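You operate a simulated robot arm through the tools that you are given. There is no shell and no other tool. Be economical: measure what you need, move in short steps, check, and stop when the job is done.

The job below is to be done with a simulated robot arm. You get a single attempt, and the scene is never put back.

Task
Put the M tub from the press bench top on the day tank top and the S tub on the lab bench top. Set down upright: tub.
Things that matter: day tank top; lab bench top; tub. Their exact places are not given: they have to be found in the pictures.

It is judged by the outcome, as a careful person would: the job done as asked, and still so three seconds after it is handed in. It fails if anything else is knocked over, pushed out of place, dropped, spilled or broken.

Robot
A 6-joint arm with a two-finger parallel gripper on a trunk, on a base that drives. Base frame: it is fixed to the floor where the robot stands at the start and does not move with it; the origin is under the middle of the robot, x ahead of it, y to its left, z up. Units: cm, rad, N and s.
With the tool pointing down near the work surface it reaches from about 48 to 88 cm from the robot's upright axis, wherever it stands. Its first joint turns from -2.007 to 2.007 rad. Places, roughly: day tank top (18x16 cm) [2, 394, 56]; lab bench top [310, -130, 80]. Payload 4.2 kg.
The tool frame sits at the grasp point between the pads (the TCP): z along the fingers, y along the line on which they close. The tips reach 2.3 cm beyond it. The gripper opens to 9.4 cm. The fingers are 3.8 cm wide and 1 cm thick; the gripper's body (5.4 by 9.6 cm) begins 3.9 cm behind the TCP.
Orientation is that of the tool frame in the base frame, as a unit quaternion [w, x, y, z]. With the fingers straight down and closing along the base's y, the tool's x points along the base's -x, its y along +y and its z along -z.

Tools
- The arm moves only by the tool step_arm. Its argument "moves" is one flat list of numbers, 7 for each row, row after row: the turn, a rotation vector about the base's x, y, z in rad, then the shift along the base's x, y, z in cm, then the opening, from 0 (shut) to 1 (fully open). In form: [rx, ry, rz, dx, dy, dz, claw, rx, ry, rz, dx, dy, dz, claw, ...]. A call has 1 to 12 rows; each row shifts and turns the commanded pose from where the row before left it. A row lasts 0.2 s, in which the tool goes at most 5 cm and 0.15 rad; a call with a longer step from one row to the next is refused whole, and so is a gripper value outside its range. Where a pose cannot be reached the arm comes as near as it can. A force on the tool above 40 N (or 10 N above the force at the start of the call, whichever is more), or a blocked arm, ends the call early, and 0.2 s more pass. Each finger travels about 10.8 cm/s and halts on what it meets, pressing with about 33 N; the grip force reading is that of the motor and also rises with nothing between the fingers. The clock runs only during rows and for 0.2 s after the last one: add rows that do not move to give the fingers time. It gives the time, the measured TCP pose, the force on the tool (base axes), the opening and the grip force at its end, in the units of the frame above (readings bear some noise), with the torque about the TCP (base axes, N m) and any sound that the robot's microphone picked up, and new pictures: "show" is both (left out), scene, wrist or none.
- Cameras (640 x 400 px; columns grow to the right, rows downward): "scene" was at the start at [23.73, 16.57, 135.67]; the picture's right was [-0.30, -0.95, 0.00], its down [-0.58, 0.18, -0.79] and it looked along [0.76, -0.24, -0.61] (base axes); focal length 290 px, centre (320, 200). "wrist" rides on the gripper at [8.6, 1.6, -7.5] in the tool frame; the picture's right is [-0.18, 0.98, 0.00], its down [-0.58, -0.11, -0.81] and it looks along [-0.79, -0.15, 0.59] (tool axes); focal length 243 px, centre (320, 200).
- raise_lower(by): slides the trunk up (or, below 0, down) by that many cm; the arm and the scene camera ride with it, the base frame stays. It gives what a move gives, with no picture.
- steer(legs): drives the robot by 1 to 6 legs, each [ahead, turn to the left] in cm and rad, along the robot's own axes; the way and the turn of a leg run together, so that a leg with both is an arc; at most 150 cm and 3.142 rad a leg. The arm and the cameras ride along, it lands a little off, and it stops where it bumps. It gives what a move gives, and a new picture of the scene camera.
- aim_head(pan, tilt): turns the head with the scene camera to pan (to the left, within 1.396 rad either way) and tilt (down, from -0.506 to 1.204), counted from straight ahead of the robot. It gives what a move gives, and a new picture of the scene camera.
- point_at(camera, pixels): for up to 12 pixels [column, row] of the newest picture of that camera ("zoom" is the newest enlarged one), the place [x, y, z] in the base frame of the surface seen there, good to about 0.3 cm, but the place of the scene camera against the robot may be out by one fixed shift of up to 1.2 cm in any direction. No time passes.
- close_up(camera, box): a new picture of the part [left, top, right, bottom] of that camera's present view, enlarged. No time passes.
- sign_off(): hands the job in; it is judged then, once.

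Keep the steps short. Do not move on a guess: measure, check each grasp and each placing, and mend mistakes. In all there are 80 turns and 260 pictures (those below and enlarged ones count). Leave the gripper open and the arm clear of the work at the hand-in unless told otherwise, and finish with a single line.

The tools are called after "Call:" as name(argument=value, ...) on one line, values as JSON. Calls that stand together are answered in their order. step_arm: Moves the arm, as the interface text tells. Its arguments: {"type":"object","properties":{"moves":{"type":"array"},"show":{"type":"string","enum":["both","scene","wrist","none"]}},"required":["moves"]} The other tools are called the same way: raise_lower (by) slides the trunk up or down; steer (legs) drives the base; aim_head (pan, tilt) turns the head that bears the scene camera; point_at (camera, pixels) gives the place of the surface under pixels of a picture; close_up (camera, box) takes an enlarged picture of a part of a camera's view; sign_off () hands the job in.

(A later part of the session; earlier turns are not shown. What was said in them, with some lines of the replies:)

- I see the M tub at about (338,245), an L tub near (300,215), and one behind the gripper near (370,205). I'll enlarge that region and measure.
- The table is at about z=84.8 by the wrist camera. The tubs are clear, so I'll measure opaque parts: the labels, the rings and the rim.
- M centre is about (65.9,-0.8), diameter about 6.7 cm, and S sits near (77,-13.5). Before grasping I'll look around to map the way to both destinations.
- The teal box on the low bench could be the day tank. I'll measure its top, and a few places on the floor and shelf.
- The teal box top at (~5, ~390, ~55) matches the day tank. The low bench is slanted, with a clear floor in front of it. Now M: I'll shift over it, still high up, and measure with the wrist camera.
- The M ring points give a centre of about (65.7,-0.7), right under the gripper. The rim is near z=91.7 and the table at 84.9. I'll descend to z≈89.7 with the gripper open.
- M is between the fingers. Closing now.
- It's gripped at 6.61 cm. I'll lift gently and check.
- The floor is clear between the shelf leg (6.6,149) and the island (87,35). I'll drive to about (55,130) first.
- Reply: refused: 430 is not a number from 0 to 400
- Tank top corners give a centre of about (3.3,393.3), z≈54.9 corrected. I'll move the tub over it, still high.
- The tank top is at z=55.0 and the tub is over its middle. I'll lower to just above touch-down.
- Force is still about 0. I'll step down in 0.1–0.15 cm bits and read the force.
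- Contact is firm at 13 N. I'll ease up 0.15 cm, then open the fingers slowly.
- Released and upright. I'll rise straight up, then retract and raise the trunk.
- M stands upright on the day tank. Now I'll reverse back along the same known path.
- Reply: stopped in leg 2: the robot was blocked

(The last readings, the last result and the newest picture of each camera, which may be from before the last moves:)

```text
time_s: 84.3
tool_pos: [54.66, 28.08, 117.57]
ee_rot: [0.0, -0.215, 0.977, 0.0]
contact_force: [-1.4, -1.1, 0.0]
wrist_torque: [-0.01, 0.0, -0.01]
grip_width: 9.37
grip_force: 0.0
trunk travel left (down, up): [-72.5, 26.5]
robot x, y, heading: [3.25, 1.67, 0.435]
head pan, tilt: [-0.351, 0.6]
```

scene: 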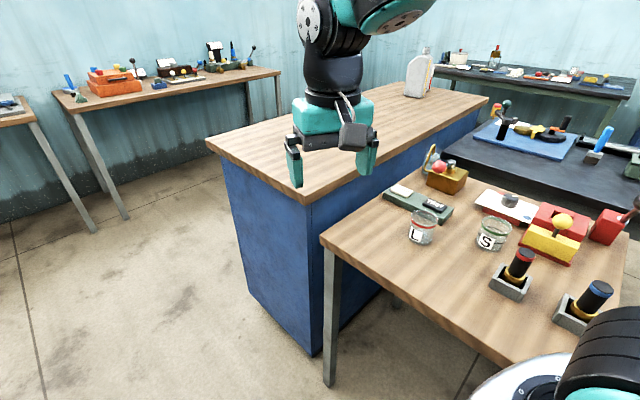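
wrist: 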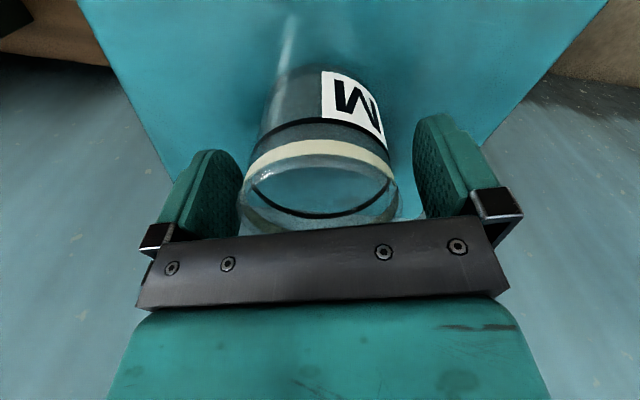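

The base got blocked at heading 0.43, but the tubs look undisturbed. S is within reach from here at about 75 cm, so I won't force the turn. Measuring S and its neighbours.

Call:
close_up(camera="scene", box=[380, 160, 640, 330])

Call:
close_up(camera="scene", box=[460, 195, 550, 265])

```text
2.35 times, centred on (510, 245) of scene
```

zoom: 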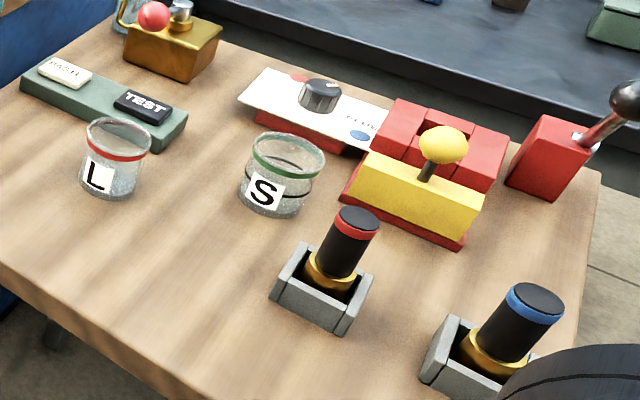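

```text
5.71 times, centred on (505, 230) of scene
```

zoom: 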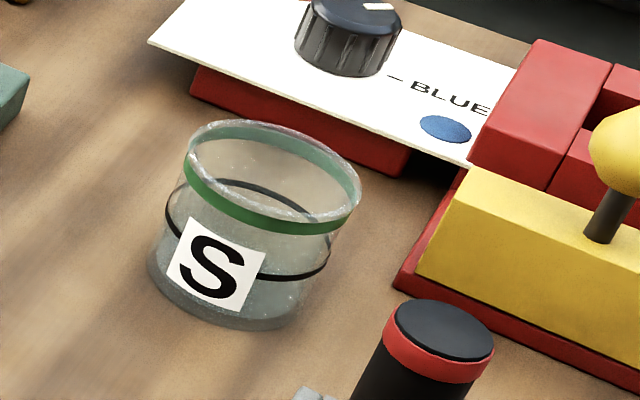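

Call:
point_at(camera="zoom", pixels=[[190, 178], [240, 215], [290, 230], [345, 220], [260, 185], [174, 213], [290, 277], [218, 262], [398, 283], [417, 262], [440, 318], [400, 170]])

Call:
point_at(camera="scene", pixels=[[423, 226], [330, 245], [430, 300], [500, 350], [205, 140]])

```text
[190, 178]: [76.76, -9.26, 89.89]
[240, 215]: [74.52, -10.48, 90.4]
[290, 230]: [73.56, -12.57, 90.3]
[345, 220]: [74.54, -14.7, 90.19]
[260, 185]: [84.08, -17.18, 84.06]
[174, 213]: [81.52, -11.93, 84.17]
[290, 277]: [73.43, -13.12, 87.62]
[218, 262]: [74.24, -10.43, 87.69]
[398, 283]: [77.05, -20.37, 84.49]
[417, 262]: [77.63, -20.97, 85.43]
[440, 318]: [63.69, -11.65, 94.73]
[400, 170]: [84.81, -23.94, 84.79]
```

```text
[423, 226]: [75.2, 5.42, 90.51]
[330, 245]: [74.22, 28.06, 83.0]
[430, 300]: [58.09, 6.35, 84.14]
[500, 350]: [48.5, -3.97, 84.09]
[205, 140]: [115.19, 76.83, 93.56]
```

S centre is about (76.7,-12.5) and the table hasn't moved. The nearest neighbour is the red base corner at (77,-20.4), and the current gripper yaw clears it. I'll move above S, staying high.

Call:
step_arm(moves=[0, 0, 0, 2.2, -4.05, 0, 1, 0, 0, 0, 2.2, -4.05, 0, 1, 0, 0, 0, 2.2, -4.05, 0, 1, 0, 0, 0, 2.2, -4.05, 0, 1, 0, 0, 0, 2.2, -4.05, 0, 1, 0, 0, 0, 2.2, -4.05, 0, 1, 0, 0, 0, 2.2, -4.05, -1, 1, 0, 0, 0, 2.2, -4.05, -2, 1, 0, 0, 0, 2.2, -4.05, -2, 1, 0, 0, 0, 2.2, -4.05, -2, 1, 0, 0, 0, 0, 0, -4, 1, 0, 0, 0, 0, 0, 0, 1], show="both")

Call:
close_up(camera="wrist", box=[240, 0, 400, 110])

```text
refused: row 8 steps farther than a row can; nothing moved
```

```text
3.64 times, centred on (320, 55) of wrist
```

zoom: 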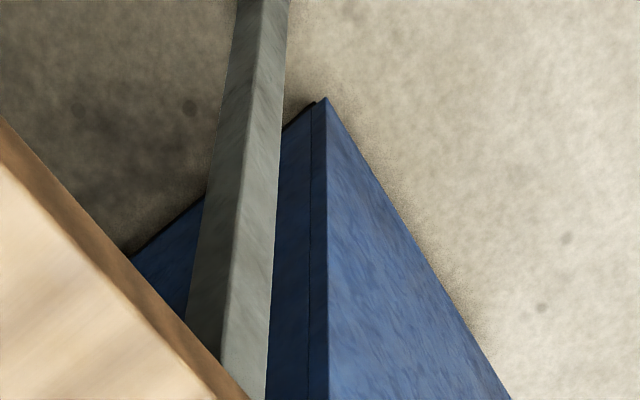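

Call:
step_arm(moves=[0, 0, 0, 2.2, -4.05, 0, 1, 0, 0, 0, 2.2, -4.05, 0, 1, 0, 0, 0, 2.2, -4.05, 0, 1, 0, 0, 0, 2.2, -4.05, 0, 1, 0, 0, 0, 2.2, -4.05, 0, 1, 0, 0, 0, 2.2, -4.05, 0, 1, 0, 0, 0, 2.2, -4.05, -1, 1, 0, 0, 0, 2.2, -4.05, -1, 1, 0, 0, 0, 2.2, -4.05, -1, 1, 0, 0, 0, 2.2, -4.05, -1, 1, 0, 0, 0, 0, 0, -4.5, 1, 0, 0, 0, 0, 0, -4.5, 1], show="both")

Call:
close_up(camera="wrist", box=[240, 0, 400, 110])

```text
time_s: 86.9
tool_pos: [76.83, -12.27, 104.73]
ee_rot: [0.001, -0.215, 0.977, 0.001]
contact_force: [-0.4, -0.6, 0.7]
wrist_torque: [-0.01, -0.05, 0.01]
grip_width: 9.39
grip_force: 0.0
trunk travel left (down, up): [-72.5, 26.5]
robot x, y, heading: [3.3, 1.82, 0.44]
head pan, tilt: [-0.351, 0.6]
```

scene: 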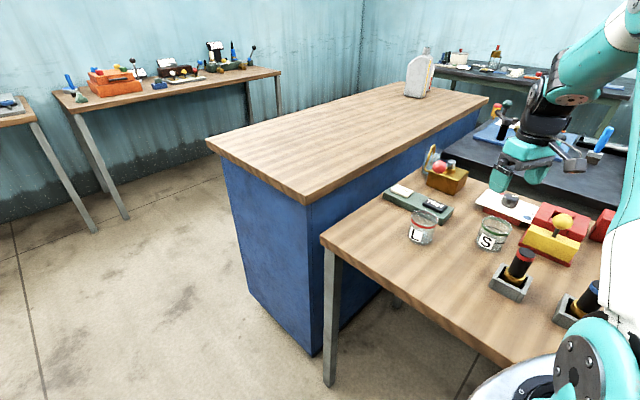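
wrist: 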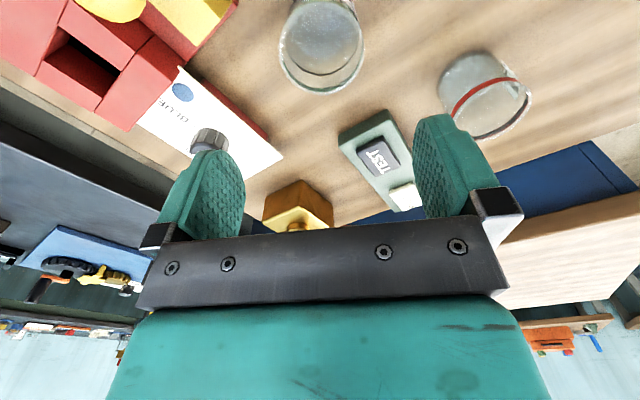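

```text
3.64 times, centred on (320, 55) of wrist
```

zoom: 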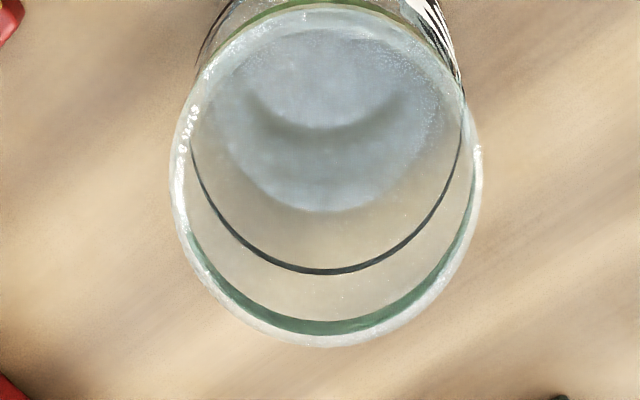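

Call:
point_at(camera="zoom", pixels=[[325, 327], [230, 290], [425, 290], [203, 258], [452, 250], [320, 271], [240, 238], [400, 243], [30, 15], [320, 120]])

```text
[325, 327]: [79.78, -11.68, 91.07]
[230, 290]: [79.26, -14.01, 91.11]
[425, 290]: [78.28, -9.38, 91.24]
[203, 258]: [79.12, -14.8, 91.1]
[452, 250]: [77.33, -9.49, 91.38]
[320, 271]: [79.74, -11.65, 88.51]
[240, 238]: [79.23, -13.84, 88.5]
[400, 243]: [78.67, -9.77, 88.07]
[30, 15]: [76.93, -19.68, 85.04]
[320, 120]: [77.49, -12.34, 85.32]
```

S centre is (76.7,-12.3), right under the TCP. The red base corner is about 1.5 cm from the right finger, so I'll narrow the opening to ~8.1 cm and descend to z≈89.7.

Call:
step_arm(moves=[0, 0, 0, -0.1, 0, -4, 0.87, 0, 0, 0, 0, 0, -4, 0.87, 0, 0, 0, 0, 0, -3, 0.87, 0, 0, 0, 0, 0, -2, 0.87, 0, 0, 0, 0, 0, -2, 0.87, 0, 0, 0, 0, 0, 0, 0.87], show="both")

```text
time_s: 88.3
tool_pos: [76.77, -12.61, 89.6]
ee_rot: [0.0, -0.215, 0.977, 0.0]
contact_force: [-1.7, 0.0, -0.1]
wrist_torque: [0.06, -0.01, 0.01]
grip_width: 8.22
grip_force: 0.1
trunk travel left (down, up): [-72.5, 26.5]
robot x, y, heading: [3.32, 1.84, 0.43]
head pan, tilt: [-0.351, 0.6]
```

scene: 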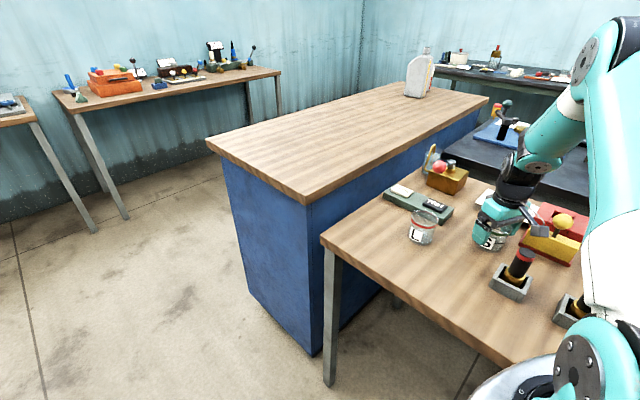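
wrist: 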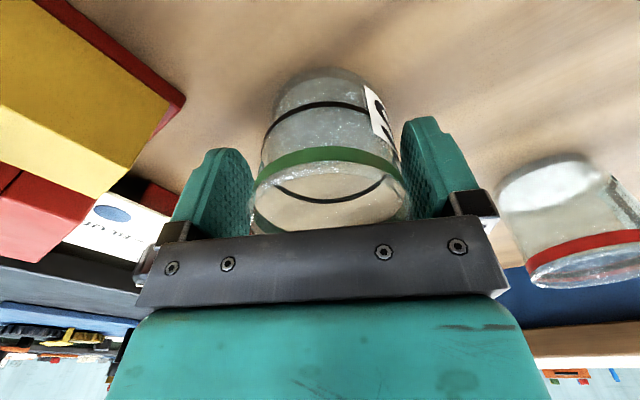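

S is between the fingers. Closing.

Call:
step_arm(moves=[0, 0, 0, 0, 0, 0, 0.75, 0, 0, 0, 0, 0, 0, 0.65, 0, 0, 0, 0, 0, 0, 0.5, 0, 0, 0, 0, 0, 0, 0.45, 0, 0, 0, 0, 0, 0, 0.45], show="wrist")

```text
time_s: 89.5
tool_pos: [76.78, -12.66, 89.54]
ee_rot: [0.0, -0.214, 0.977, 0.0]
contact_force: [1.2, -0.5, 0.2]
wrist_torque: [0.01, 0.0, -0.01]
grip_width: 6.28
grip_force: 33.0
trunk travel left (down, up): [-72.5, 26.5]
robot x, y, heading: [2.93, 1.53, 0.433]
head pan, tilt: [-0.351, 0.6]
```

wrist: 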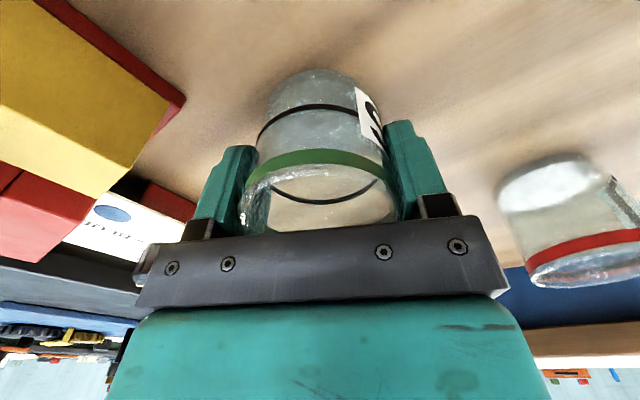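

Call:
step_arm(moves=[0, 0, 0, 0, 0, 1, 0.45, 0, 0, 0, 0, 0, 3, 0.45, 0, 0, 0, 0, 0, 4.5, 0.45, 0, 0, 0, 0, 0, 4.5, 0.45, 0, 0, 0, 0, 0, 4.5, 0.45, 0, 0, 0, 0, 0, 2, 0.45, 0, 0, 0, -2.4, 3.9, 0, 0.45, 0, 0, 0, -2.4, 3.9, 0, 0.45, 0, 0, 0, -2.4, 3.9, 0, 0.45, 0, 0, 0, -2.4, 3.9, 0, 0.45, 0, 0, 0, -2.4, 3.9, 0, 0.45, 0, 0, 0, -2.4, 3.9, 0, 0.45], show="none")

Call:
step_arm(moves=[0, 0, 0, -2.4, 3.9, 0, 0.45, 0, 0, 0, -2.4, 3.9, 0, 0.45, 0, 0, 0, -2.4, 3.9, 0, 0.45, 0, 0, 0, -1.5, 3.0, 0, 0.45, 0, 0, 0, 0, 0, 0, 0.45], show="both")

```text
time_s: 92.1
tool_pos: [62.16, 10.96, 109.05]
ee_rot: [0.0, -0.215, 0.977, 0.0]
contact_force: [-0.2, -0.1, -1.5]
wrist_torque: [0.04, 0.0, 0.0]
grip_width: 6.24
grip_force: 33.5
trunk travel left (down, up): [-72.5, 26.5]
robot x, y, heading: [3.21, 1.78, 0.433]
head pan, tilt: [-0.351, 0.6]
```

```text
time_s: 93.3
tool_pos: [53.61, 25.46, 108.93]
ee_rot: [0.0, -0.215, 0.977, 0.0]
contact_force: [0.0, 0.3, -1.6]
wrist_torque: [-0.05, -0.04, 0.01]
grip_width: 6.24
grip_force: 32.8
trunk travel left (down, up): [-72.5, 26.5]
robot x, y, heading: [3.34, 1.88, 0.431]
head pan, tilt: [-0.351, 0.6]
```

scene: 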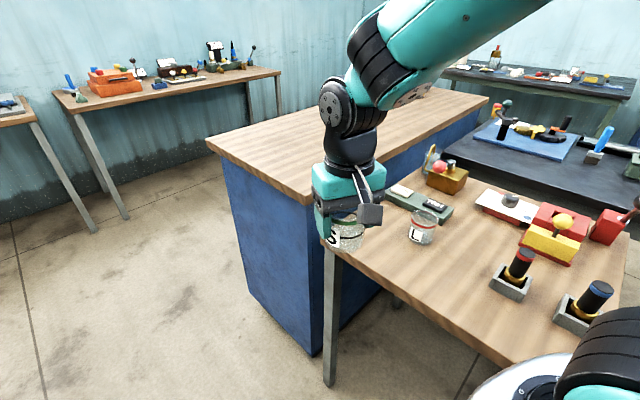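
wrist: 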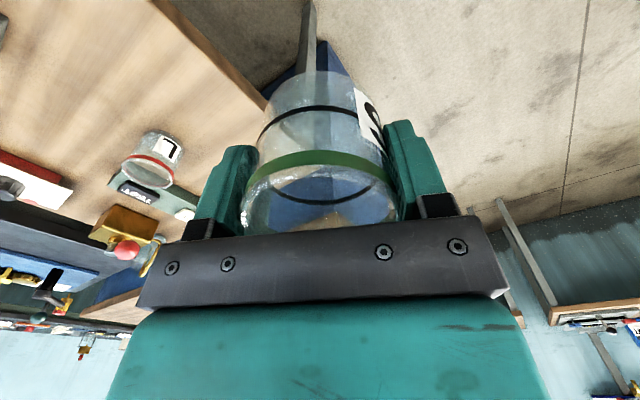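

S is held. Now I'll find the lab bench; the far table at about (540,80) looks right. Measuring it along with the island and nearby floor.

Call:
close_up(camera="scene", box=[400, 30, 640, 180])

Call:
point_at(camera="scene", pixels=[[455, 76], [520, 88], [600, 95], [625, 98], [478, 96], [400, 90], [278, 118], [215, 140], [125, 215], [250, 120], [300, 195], [510, 90]])

```text
2.67 times, centred on (520, 105) of scene
```

zoom: 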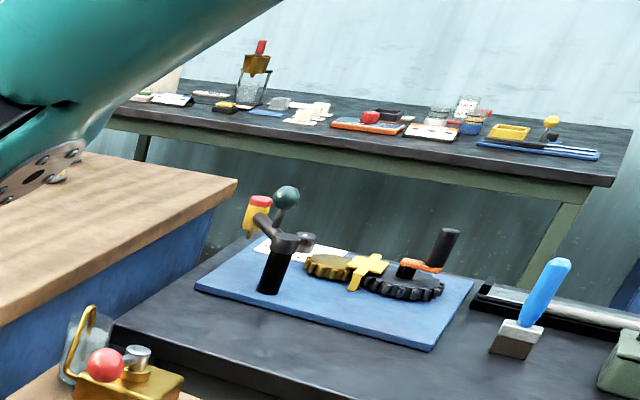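

```text
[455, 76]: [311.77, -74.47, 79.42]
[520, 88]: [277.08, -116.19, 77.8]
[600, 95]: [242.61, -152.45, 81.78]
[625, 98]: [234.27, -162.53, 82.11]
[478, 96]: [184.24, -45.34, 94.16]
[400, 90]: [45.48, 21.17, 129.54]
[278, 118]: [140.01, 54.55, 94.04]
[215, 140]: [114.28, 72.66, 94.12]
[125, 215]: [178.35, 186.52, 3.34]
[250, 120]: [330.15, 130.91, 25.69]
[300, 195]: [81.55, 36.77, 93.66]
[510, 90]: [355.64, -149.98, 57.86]
```

The lab bench (dark top, z≈80) has its front edge from about (311,-74) to (234,-162). I'll route around the window side of the island: first turn away from the bench and drive to about (100,150).

Call:
steer(legs=[[0, 0.559], [150, 0], [27, 0], [0, -1.61]])

Call:
aim_head(pan=0.0, tilt=0.6)

```text
time_s: 107.7
tool_pos: [148.67, 113.65, 109.04]
ee_rot: [-0.001, 0.314, 0.949, 0.0]
contact_force: [0.3, 0.4, -0.1]
wrist_torque: [-0.01, 0.02, 0.05]
grip_width: 6.13
grip_force: 32.8
trunk travel left (down, up): [-72.5, 26.5]
robot x, y, heading: [103.26, 146.48, -0.638]
head pan, tilt: [-0.351, 0.6]
```

scene: 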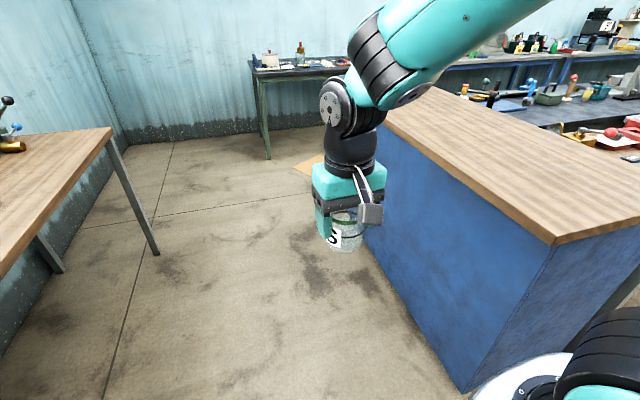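

```text
time_s: 108.5
tool_pos: [148.58, 113.64, 108.99]
ee_rot: [0.0, 0.314, 0.95, 0.0]
contact_force: [-0.2, -0.1, -1.4]
wrist_torque: [0.0, -0.01, 0.03]
grip_width: 6.15
grip_force: 32.8
trunk travel left (down, up): [-72.5, 26.5]
robot x, y, heading: [103.32, 146.65, -0.637]
head pan, tilt: [0.0, 0.6]
```

scene: 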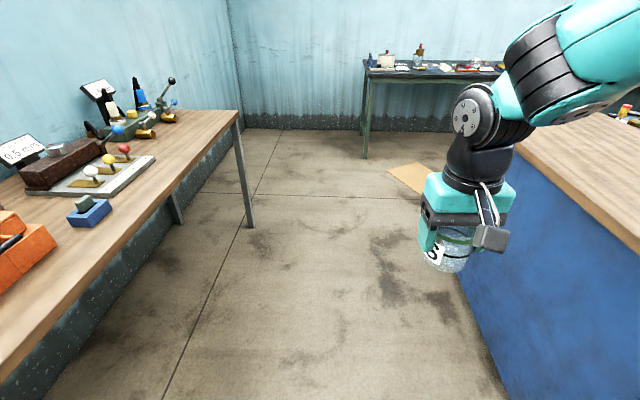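

The grip width drifted from 6.28 to 6.14, so I'll check whether S is slipping.

Call:
step_arm(moves=[0, 0, 0, 0, 0, 0, 0.45], show="wrist")

Call:
close_up(camera="scene", box=[400, 170, 530, 290])

Call:
point_at(camera="scene", pixels=[[247, 225], [366, 155], [368, 75], [500, 74], [410, 175], [500, 390], [440, 75]])

```text
time_s: 108.9
tool_pos: [148.63, 113.61, 109.05]
ee_rot: [0.001, 0.313, 0.95, -0.001]
contact_force: [-0.1, -0.1, -0.9]
wrist_torque: [0.03, 0.0, -0.01]
grip_width: 6.11
grip_force: 33.5
trunk travel left (down, up): [-72.5, 26.5]
robot x, y, heading: [104.0, 146.62, -0.639]
head pan, tilt: [0.0, 0.6]
```

wrist: 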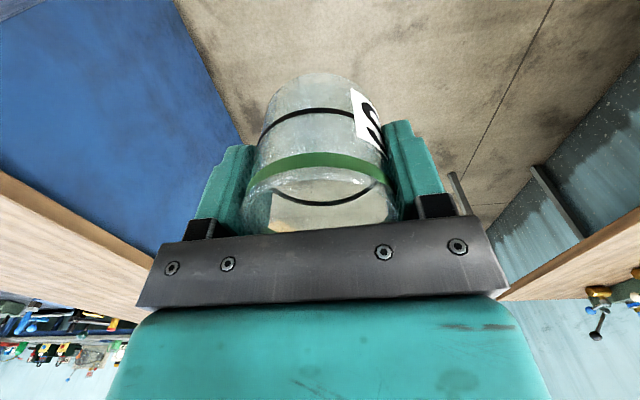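

```text
3.33 times, centred on (465, 230) of scene
```

zoom: 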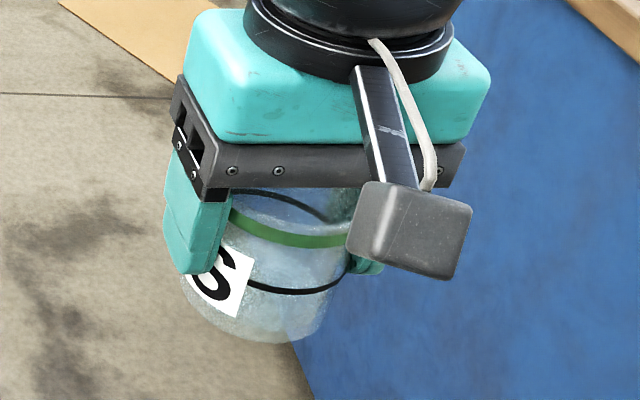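

```text
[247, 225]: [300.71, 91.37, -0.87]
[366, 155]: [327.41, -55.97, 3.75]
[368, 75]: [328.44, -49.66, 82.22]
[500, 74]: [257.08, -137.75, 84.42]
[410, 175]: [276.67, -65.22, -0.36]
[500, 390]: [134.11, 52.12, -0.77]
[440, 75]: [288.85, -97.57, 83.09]
```

The tub sits the same in the fingers (rings barely shifted), so the hold is fine. I'll raise the trunk 10 cm for clearance and drive past the island's end.

Call:
raise_lower(by=10)

Call:
steer(legs=[[150, 0], [50, 0]])

Call:
aim_head(pan=-0.5, tilt=0.6)

```text
time_s: 110.2
tool_pos: [148.66, 113.62, 118.97]
ee_rot: [0.0, 0.314, 0.949, 0.0]
contact_force: [0.4, -0.7, 0.0]
wrist_torque: [0.0, 0.01, 0.0]
grip_width: 6.13
grip_force: 33.1
trunk travel left (down, up): [-82.5, 16.5]
robot x, y, heading: [103.96, 146.59, -0.638]
head pan, tilt: [0.0, 0.6]
```

```text
time_s: 120.0
tool_pos: [306.95, -2.92, 118.89]
ee_rot: [0.001, 0.31, 0.951, 0.0]
contact_force: [-0.3, -0.1, -0.6]
wrist_torque: [0.0, 0.02, 0.0]
grip_width: 6.14
grip_force: 33.6
trunk travel left (down, up): [-82.5, 16.5]
robot x, y, heading: [261.81, 29.17, -0.628]
head pan, tilt: [0.0, 0.6]
```

scene: 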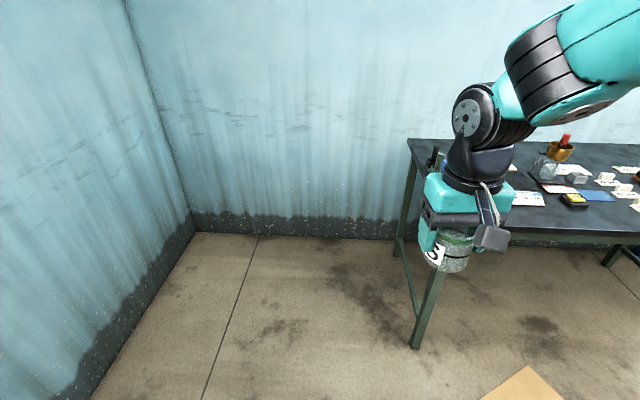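

```text
time_s: 121.0
tool_pos: [306.98, -2.83, 118.91]
ee_rot: [0.0, 0.31, 0.951, -0.001]
contact_force: [-0.7, -0.1, -0.1]
wrist_torque: [-0.02, -0.01, -0.01]
grip_width: 6.11
grip_force: 32.4
trunk travel left (down, up): [-82.5, 16.5]
robot x, y, heading: [261.64, 29.81, -0.627]
head pan, tilt: [-0.499, 0.6]
```

scene: 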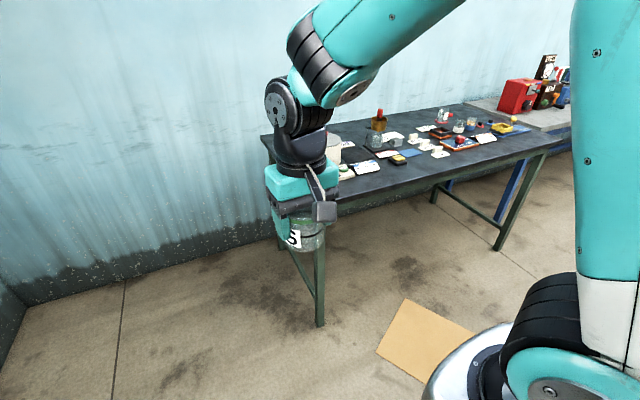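

Grip is steady. A flat cardboard piece lies on the floor, which I want to avoid. Measuring it, the bench and the free spaces on top.

Call:
close_up(camera="scene", box=[320, 90, 580, 220])

Call:
point_at(camera="scene", pixels=[[408, 300], [377, 350], [475, 332], [440, 370], [320, 322], [497, 246], [563, 138], [450, 170], [420, 185], [510, 145], [340, 200], [400, 172]])

```text
2.46 times, centred on (450, 155) of scene
```

zoom: 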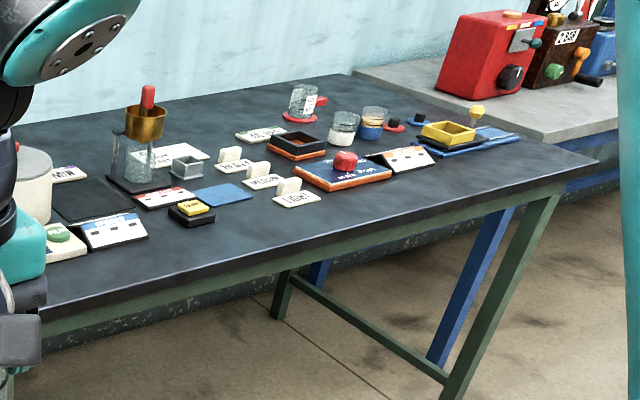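

```text
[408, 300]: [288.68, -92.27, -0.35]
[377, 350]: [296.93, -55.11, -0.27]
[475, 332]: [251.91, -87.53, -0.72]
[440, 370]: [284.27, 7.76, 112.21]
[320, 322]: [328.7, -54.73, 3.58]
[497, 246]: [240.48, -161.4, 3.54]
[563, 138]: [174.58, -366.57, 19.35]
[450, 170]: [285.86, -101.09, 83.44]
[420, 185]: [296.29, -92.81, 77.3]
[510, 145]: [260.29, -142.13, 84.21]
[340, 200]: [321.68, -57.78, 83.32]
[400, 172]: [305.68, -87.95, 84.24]
```

Call:
point_at(camera="zoom", pixels=[[300, 250], [300, 235], [300, 220], [295, 205], [400, 222], [400, 205], [400, 190], [390, 172], [230, 235], [220, 262], [480, 180], [410, 165]])

```text
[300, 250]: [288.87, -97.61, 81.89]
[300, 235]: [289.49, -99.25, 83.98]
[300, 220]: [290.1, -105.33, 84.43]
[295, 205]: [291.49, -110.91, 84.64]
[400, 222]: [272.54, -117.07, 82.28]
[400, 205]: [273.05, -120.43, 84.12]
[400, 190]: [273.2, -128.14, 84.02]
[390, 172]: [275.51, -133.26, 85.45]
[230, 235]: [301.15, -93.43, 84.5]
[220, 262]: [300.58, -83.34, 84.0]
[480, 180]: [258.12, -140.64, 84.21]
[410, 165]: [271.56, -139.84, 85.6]
```

The bench top is at about z=85. There's a free strip along the front edge (~9–10 cm deep) between the edge and the small labels. The cardboard covers about (252–297, -50 to -92) on the floor, so I'll stand north of it at around (293,-14).

Call:
steer(legs=[[0, -0.32], [53, 0]])

Call:
aim_head(pan=-0.6, tilt=0.75)

```text
time_s: 125.1
tool_pos: [324.4, -59.0, 119.08]
ee_rot: [0.0, 0.462, 0.887, -0.001]
contact_force: [0.1, 0.0, -1.2]
wrist_torque: [0.0, 0.05, -0.01]
grip_width: 6.12
grip_force: 33.2
trunk travel left (down, up): [-82.5, 16.5]
robot x, y, heading: [291.96, -13.53, -0.962]
head pan, tilt: [-0.499, 0.6]
```

scene: 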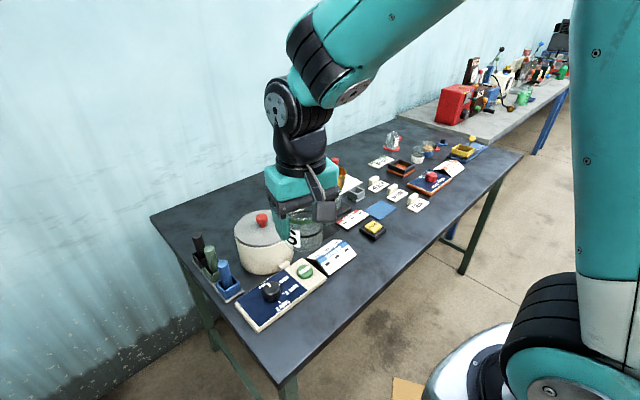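

```text
time_s: 125.8
tool_pos: [324.39, -58.98, 118.91]
ee_rot: [0.0, 0.462, 0.887, 0.001]
contact_force: [-0.5, 0.8, -0.1]
wrist_torque: [-0.02, 0.03, 0.03]
grip_width: 6.12
grip_force: 33.1
trunk travel left (down, up): [-82.5, 16.5]
robot x, y, heading: [292.14, -13.45, -0.96]
head pan, tilt: [-0.6, 0.75]
```

scene: 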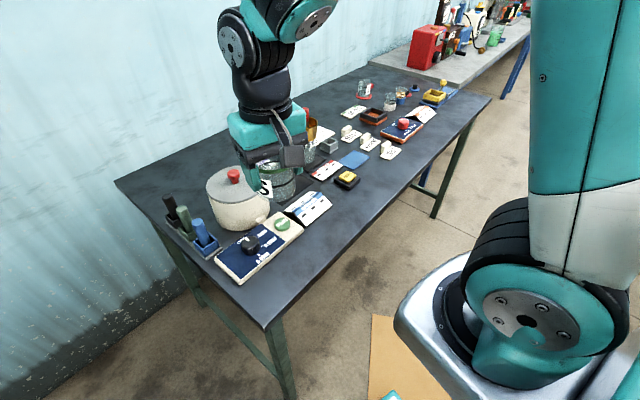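

There's a good free strip in front of the yellow box and labels. I'll measure around pixels (320–400, 165–250).

Call:
close_up(camera="scene", box=[280, 120, 440, 280])

Call:
point_at(camera="scene", pixels=[[330, 210], [350, 189], [359, 180], [332, 203], [345, 240], [375, 210], [400, 187], [365, 190], [350, 205], [384, 159], [400, 154], [345, 182]])

```text
2.50 times, centred on (360, 200) of scene
```

zoom: 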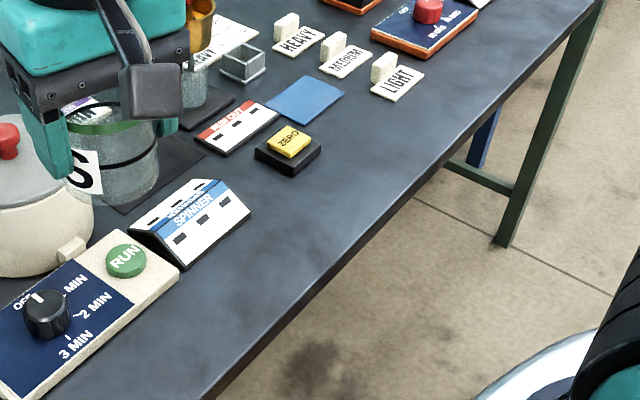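

```text
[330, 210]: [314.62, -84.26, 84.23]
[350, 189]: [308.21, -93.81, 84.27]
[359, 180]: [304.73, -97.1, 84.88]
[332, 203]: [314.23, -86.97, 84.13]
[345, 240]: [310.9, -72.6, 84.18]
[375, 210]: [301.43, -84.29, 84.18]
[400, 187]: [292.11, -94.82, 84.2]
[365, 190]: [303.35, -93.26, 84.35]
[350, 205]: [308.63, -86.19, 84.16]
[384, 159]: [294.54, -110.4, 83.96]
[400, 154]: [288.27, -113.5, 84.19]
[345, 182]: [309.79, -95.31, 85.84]
```

Call:
point_at(camera="scene", pixels=[[374, 182], [348, 190], [361, 180], [356, 170], [390, 161], [381, 156], [388, 200], [374, 213], [400, 189], [370, 170]])

```text
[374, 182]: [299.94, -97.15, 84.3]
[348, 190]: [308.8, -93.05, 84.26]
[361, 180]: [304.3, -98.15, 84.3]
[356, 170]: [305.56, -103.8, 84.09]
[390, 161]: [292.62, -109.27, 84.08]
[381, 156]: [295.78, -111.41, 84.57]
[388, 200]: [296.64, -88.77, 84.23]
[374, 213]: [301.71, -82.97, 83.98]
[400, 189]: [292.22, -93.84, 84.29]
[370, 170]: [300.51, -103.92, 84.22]
```

Chosen spot: (298.5,-97.1), about 7 cm in from the edge and clear of the ZERO box and LIGHT label. I'll move there at height and align the gripper so it closes along the edge.

Call:
step_arm(moves=[0, 0, 0.12, -2.59, -3.81, 0, 0.45, 0, 0, 0.12, -2.59, -3.81, 0, 0.45, 0, 0, 0, -2.59, -3.81, 0, 0.45, 0, 0, 0, -2.59, -3.81, 0, 0.45, 0, 0, 0, -2.59, -3.81, 0, 0.45, 0, 0, 0, -2.59, -3.81, 0, 0.45, 0, 0, 0, -2.59, -3.81, 0, 0.45, 0, 0, 0, -2.59, -3.81, 0, 0.45, 0, 0, 0, -2.59, -3.81, 0, 0.45, 0, 0, 0, -2.59, -3.81, 0, 0.45, 0, 0, 0, 0, 0, -4, 0.45, 0, 0, 0, 0, 0, -4, 0.45], show="both")

```text
time_s: 128.4
tool_pos: [298.32, -96.93, 110.93]
ee_rot: [-0.001, 0.353, 0.936, 0.0]
contact_force: [1.0, 1.1, -0.6]
wrist_torque: [-0.04, 0.0, -0.02]
grip_width: 6.11
grip_force: 32.9
trunk travel left (down, up): [-82.5, 16.5]
robot x, y, heading: [292.32, -13.41, -0.963]
head pan, tilt: [-0.6, 0.75]
```

scene: 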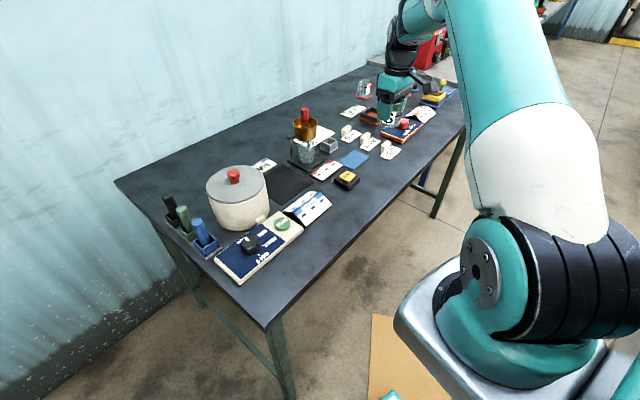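
wrist: 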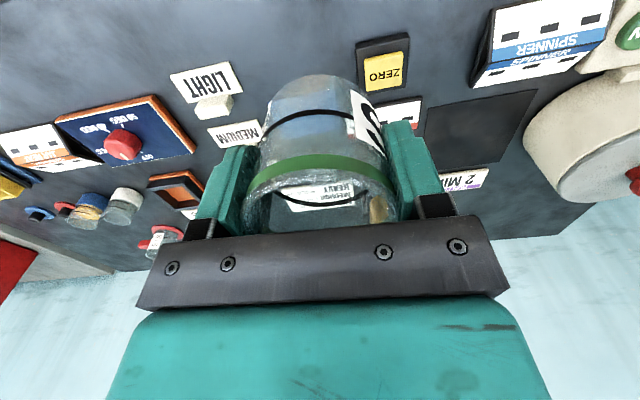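

Call:
point_at(camera="wrist", pixels=[[356, 41], [350, 60], [410, 36], [360, 88], [232, 62], [243, 92], [170, 77], [290, 60], [320, 30], [320, 5], [430, 70]])

```text
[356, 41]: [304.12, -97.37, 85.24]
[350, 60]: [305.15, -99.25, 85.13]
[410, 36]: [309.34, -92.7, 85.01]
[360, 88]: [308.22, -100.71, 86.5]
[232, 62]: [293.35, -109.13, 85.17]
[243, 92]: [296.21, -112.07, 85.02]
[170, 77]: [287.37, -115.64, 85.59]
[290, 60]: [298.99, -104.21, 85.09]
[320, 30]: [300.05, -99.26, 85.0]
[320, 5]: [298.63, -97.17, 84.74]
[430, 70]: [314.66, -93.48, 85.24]
```

The wrist camera agrees: table z=85.05, ZERO corner (304.1,-97.4). Lowering to just above contact.

Call:
step_arm(moves=[0, 0, 0, 0.1, -0.1, -4.5, 0.45, 0, 0, 0, 0, 0, -4.5, 0.45, 0, 0, 0, 0, 0, -4.5, 0.45, 0, 0, 0, 0, 0, -4, 0.45, 0, 0, 0, 0, 0, -2, 0.45, 0, 0, 0, 0, 0, -1, 0.45, 0, 0, 0, 0, 0, -0.3, 0.45, 0, 0, 0, 0, 0, 0, 0.45], show="both")

Call:
close_up(camera="scene", box=[310, 110, 440, 230])

```text
time_s: 130.2
tool_pos: [298.63, -97.28, 90.12]
ee_rot: [0.0, 0.352, 0.936, 0.0]
contact_force: [-0.7, 0.6, -0.4]
wrist_torque: [0.01, -0.03, 0.0]
grip_width: 6.11
grip_force: 32.9
trunk travel left (down, up): [-82.5, 16.5]
robot x, y, heading: [292.26, -13.64, -0.959]
head pan, tilt: [-0.6, 0.75]
```

scene: 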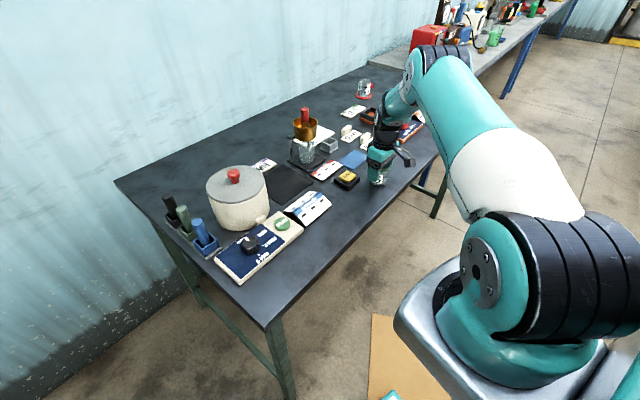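
wrist: 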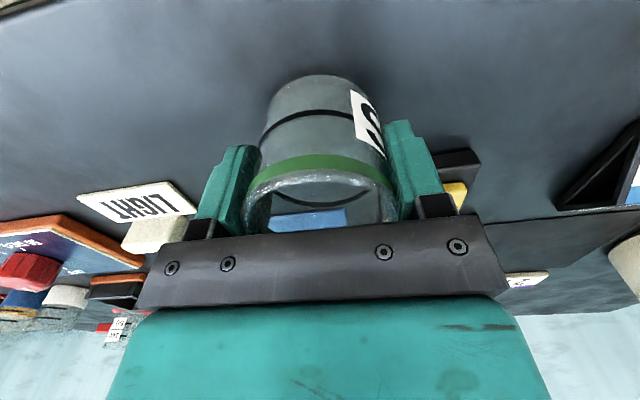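

```text
3.33 times, centred on (375, 170) of scene
```

zoom: 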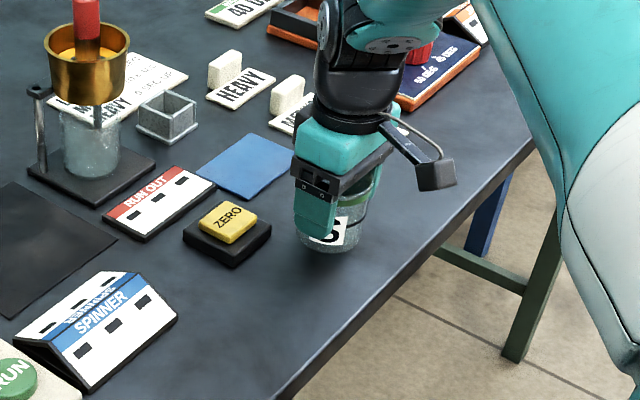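

Call:
step_arm(moves=[0, 0, 0, 0, 0, -0.15, 0.45, 0, 0, 0, 0, 0, -0.15, 0.45, 0, 0, 0, 0, 0, 0, 0.45], show="none")

Call:
step_arm(moves=[0, 0, 0, 0, 0, -0.1, 0.45, 0, 0, 0, 0, 0, 0, 0.45], show="none")

```text
time_s: 131.0
tool_pos: [298.59, -97.22, 89.91]
ee_rot: [0.001, 0.353, 0.936, -0.001]
contact_force: [-1.6, -0.5, -0.4]
wrist_torque: [-0.01, -0.03, 0.02]
grip_width: 6.14
grip_force: 32.8
trunk travel left (down, up): [-82.5, 16.5]
robot x, y, heading: [292.0, -13.44, -0.957]
head pan, tilt: [-0.6, 0.75]
```

```text
time_s: 131.6
tool_pos: [298.6, -97.2, 89.62]
ee_rot: [0.0, 0.353, 0.936, 0.0]
contact_force: [-0.6, -0.4, -0.5]
wrist_torque: [0.0, 0.0, -0.02]
grip_width: 6.14
grip_force: 33.5
trunk travel left (down, up): [-82.5, 16.5]
robot x, y, heading: [291.91, -14.13, -0.963]
head pan, tilt: [-0.6, 0.75]
```

Not touching yet; continuing in small steps.

Call:
step_arm(moves=[0, 0, 0, 0, 0, -0.1, 0.45, 0, 0, 0, 0, 0, 0, 0.45], show="none")

Call:
step_arm(moves=[0, 0, 0, 0, 0, -0.1, 0.45, 0, 0, 0, 0, 0, 0, 0.45], show="none")

```text
time_s: 132.2
tool_pos: [298.64, -97.35, 89.67]
ee_rot: [0.0, 0.353, 0.936, 0.0]
contact_force: [-0.9, 0.2, -1.7]
wrist_torque: [0.01, 0.0, 0.02]
grip_width: 6.1
grip_force: 33.2
trunk travel left (down, up): [-82.5, 16.5]
robot x, y, heading: [292.13, -13.58, -0.966]
head pan, tilt: [-0.6, 0.75]
```

```text
time_s: 132.8
tool_pos: [298.48, -97.15, 89.51]
ee_rot: [0.0, 0.353, 0.936, 0.0]
contact_force: [-0.3, -0.4, -1.2]
wrist_torque: [-0.02, 0.0, -0.03]
grip_width: 6.1
grip_force: 33.0
trunk travel left (down, up): [-82.5, 16.5]
robot x, y, heading: [292.28, -13.38, -0.961]
head pan, tilt: [-0.6, 0.75]
```

Call:
step_arm(moves=[0, 0, 0, 0, 0, -0.1, 0.45, 0, 0, 0, 0, 0, 0, 0.45], show="none")

Call:
step_arm(moves=[0, 0, 0, 0, 0, -0.1, 0.45, 0, 0, 0, 0, 0, 0, 0.45], show="wrist")

Call:
close_up(camera="scene", box=[345, 140, 425, 200])

```text
time_s: 133.4
tool_pos: [298.51, -97.32, 89.5]
ee_rot: [0.0, 0.352, 0.936, 0.0]
contact_force: [0.4, 0.2, 0.3]
wrist_torque: [-0.01, 0.01, -0.01]
grip_width: 6.12
grip_force: 33.5
trunk travel left (down, up): [-82.5, 16.5]
robot x, y, heading: [291.82, -13.76, -0.963]
head pan, tilt: [-0.6, 0.75]
```

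```text
time_s: 134.0
tool_pos: [298.59, -97.25, 89.46]
ee_rot: [0.001, 0.353, 0.936, 0.0]
contact_force: [-1.4, 2.5, 9.6]
wrist_torque: [0.0, -0.06, 0.0]
grip_width: 6.13
grip_force: 33.5
trunk travel left (down, up): [-82.5, 16.5]
robot x, y, heading: [292.48, -13.62, -0.962]
head pan, tilt: [-0.6, 0.75]
```

wrist: 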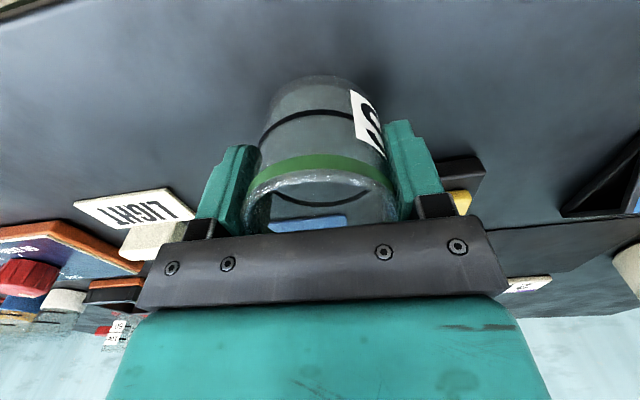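

```text
6.67 times, centred on (385, 170) of scene
```

zoom: 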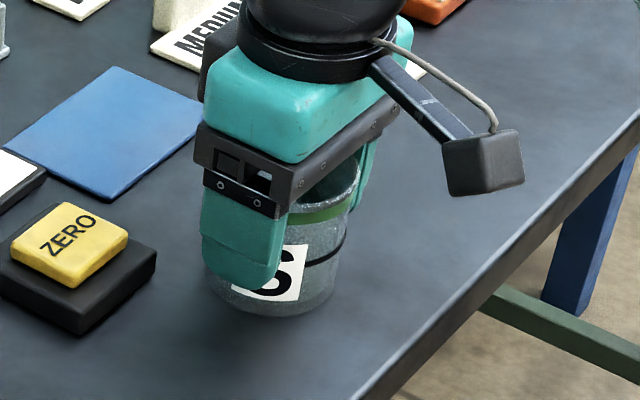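

Contact at about 10 N, and the tub sits flat. I'll ease up slightly and open.

Call:
step_arm(moves=[0, 0, 0, 0, 0, 0.1, 0.45, 0, 0, 0, 0, 0, 0, 0.6, 0, 0, 0, 0, 0, 0, 0.68, 0, 0, 0, 0, 0, 0, 0.78, 0, 0, 0, 0, 0, 0, 1, 0, 0, 0, 0, 0, 0, 1], show="both")

```text
time_s: 135.4
tool_pos: [298.53, -97.31, 89.51]
ee_rot: [0.0, 0.352, 0.936, 0.001]
contact_force: [0.2, 0.2, 0.1]
wrist_torque: [0.01, -0.06, 0.03]
grip_width: 9.4
grip_force: 0.1
trunk travel left (down, up): [-82.5, 16.5]
robot x, y, heading: [292.1, -14.06, -0.958]
head pan, tilt: [-0.6, 0.75]
```

scene: 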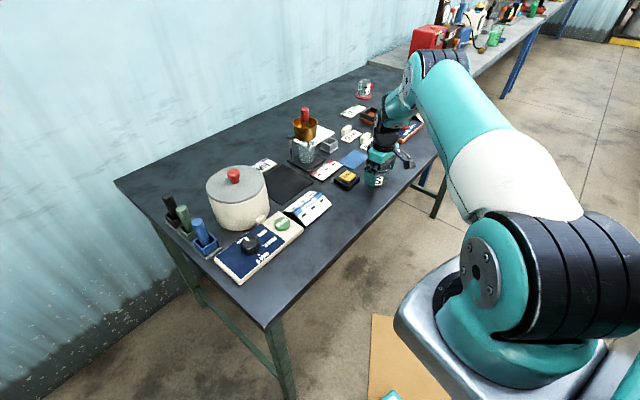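
wrist: 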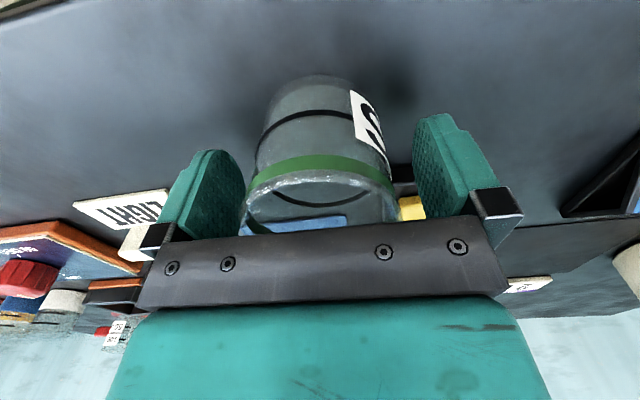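

Released and upright. I'll rise straight up and pull back to check.

Call:
step_arm(moves=[0, 0, 0, 0, 0, 1, 1, 0, 0, 0, 0, 0, 3, 1, 0, 0, 0, 0, 0, 4.5, 1, 0, 0, 0, 0, 0, 4.5, 1, 0, 0, 0, 0, 0, 4.5, 1, 0, 0, 0, 0, 0, 4.5, 1, 0, 0, 0, 0, 0, 3, 1, 0, 0, 0, 2, 4, 0, 1, 0, 0, 0, 2, 4, 0, 1, 0, 0, 0, 2, 4, 0, 1, 0, 0, 0, 2, 4, 0, 1, 0, 0, 0, 2, 4, 0, 1], show="scene")

Call:
close_up(camera="scene", box=[310, 110, 440, 230])

```text
time_s: 138.0
tool_pos: [308.59, -76.92, 114.48]
ee_rot: [0.001, 0.353, 0.936, 0.0]
contact_force: [-0.2, 0.8, -0.4]
wrist_torque: [-0.01, 0.02, 0.0]
grip_width: 9.39
grip_force: 0.1
trunk travel left (down, up): [-82.5, 16.5]
robot x, y, heading: [292.27, -13.28, -0.959]
head pan, tilt: [-0.6, 0.75]
```

scene: 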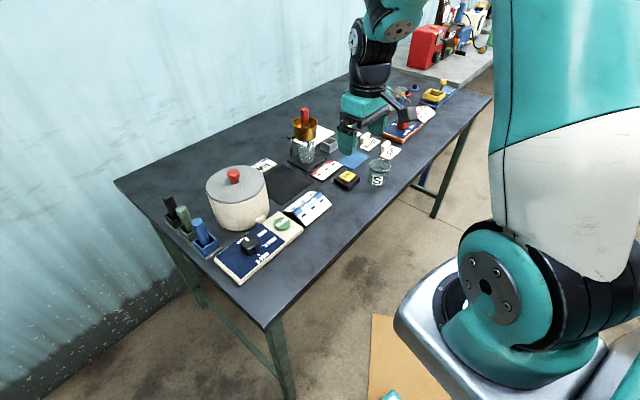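

```text
3.33 times, centred on (375, 170) of scene
```

zoom: 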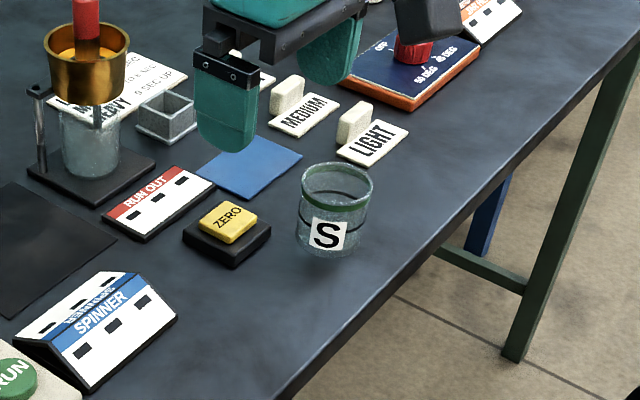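

S stands upright on the lab bench and its neighbours are undisturbed. I'll back off 30 cm along the way I came so the arm is clear of the bench.

Call:
steer(legs=[[-30, 0]])

```text
time_s: 140.0
tool_pos: [291.19, -52.0, 114.45]
ee_rot: [0.0, 0.351, 0.936, 0.001]
contact_force: [0.0, 0.2, -0.1]
wrist_torque: [0.01, 0.0, -0.02]
grip_width: 9.37
grip_force: 0.0
trunk travel left (down, up): [-82.5, 16.5]
robot x, y, heading: [274.81, 10.92, -0.956]
head pan, tilt: [-0.6, 0.75]
```

scene: 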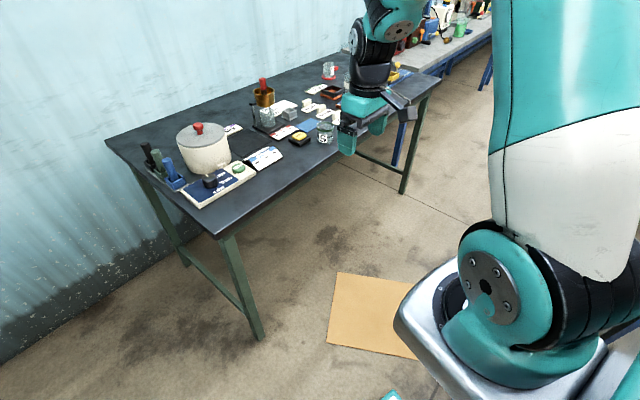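

Both tubs are placed upright, the gripper is open and the arm is clear. Handing in.

Call:
sign_off()

```text
The job is handed in.
```

The M tub is upright on the day tank top and the S tub is upright on the lab bench top; the base touched something once while turning at the press bench, and nothing looked disturbed.
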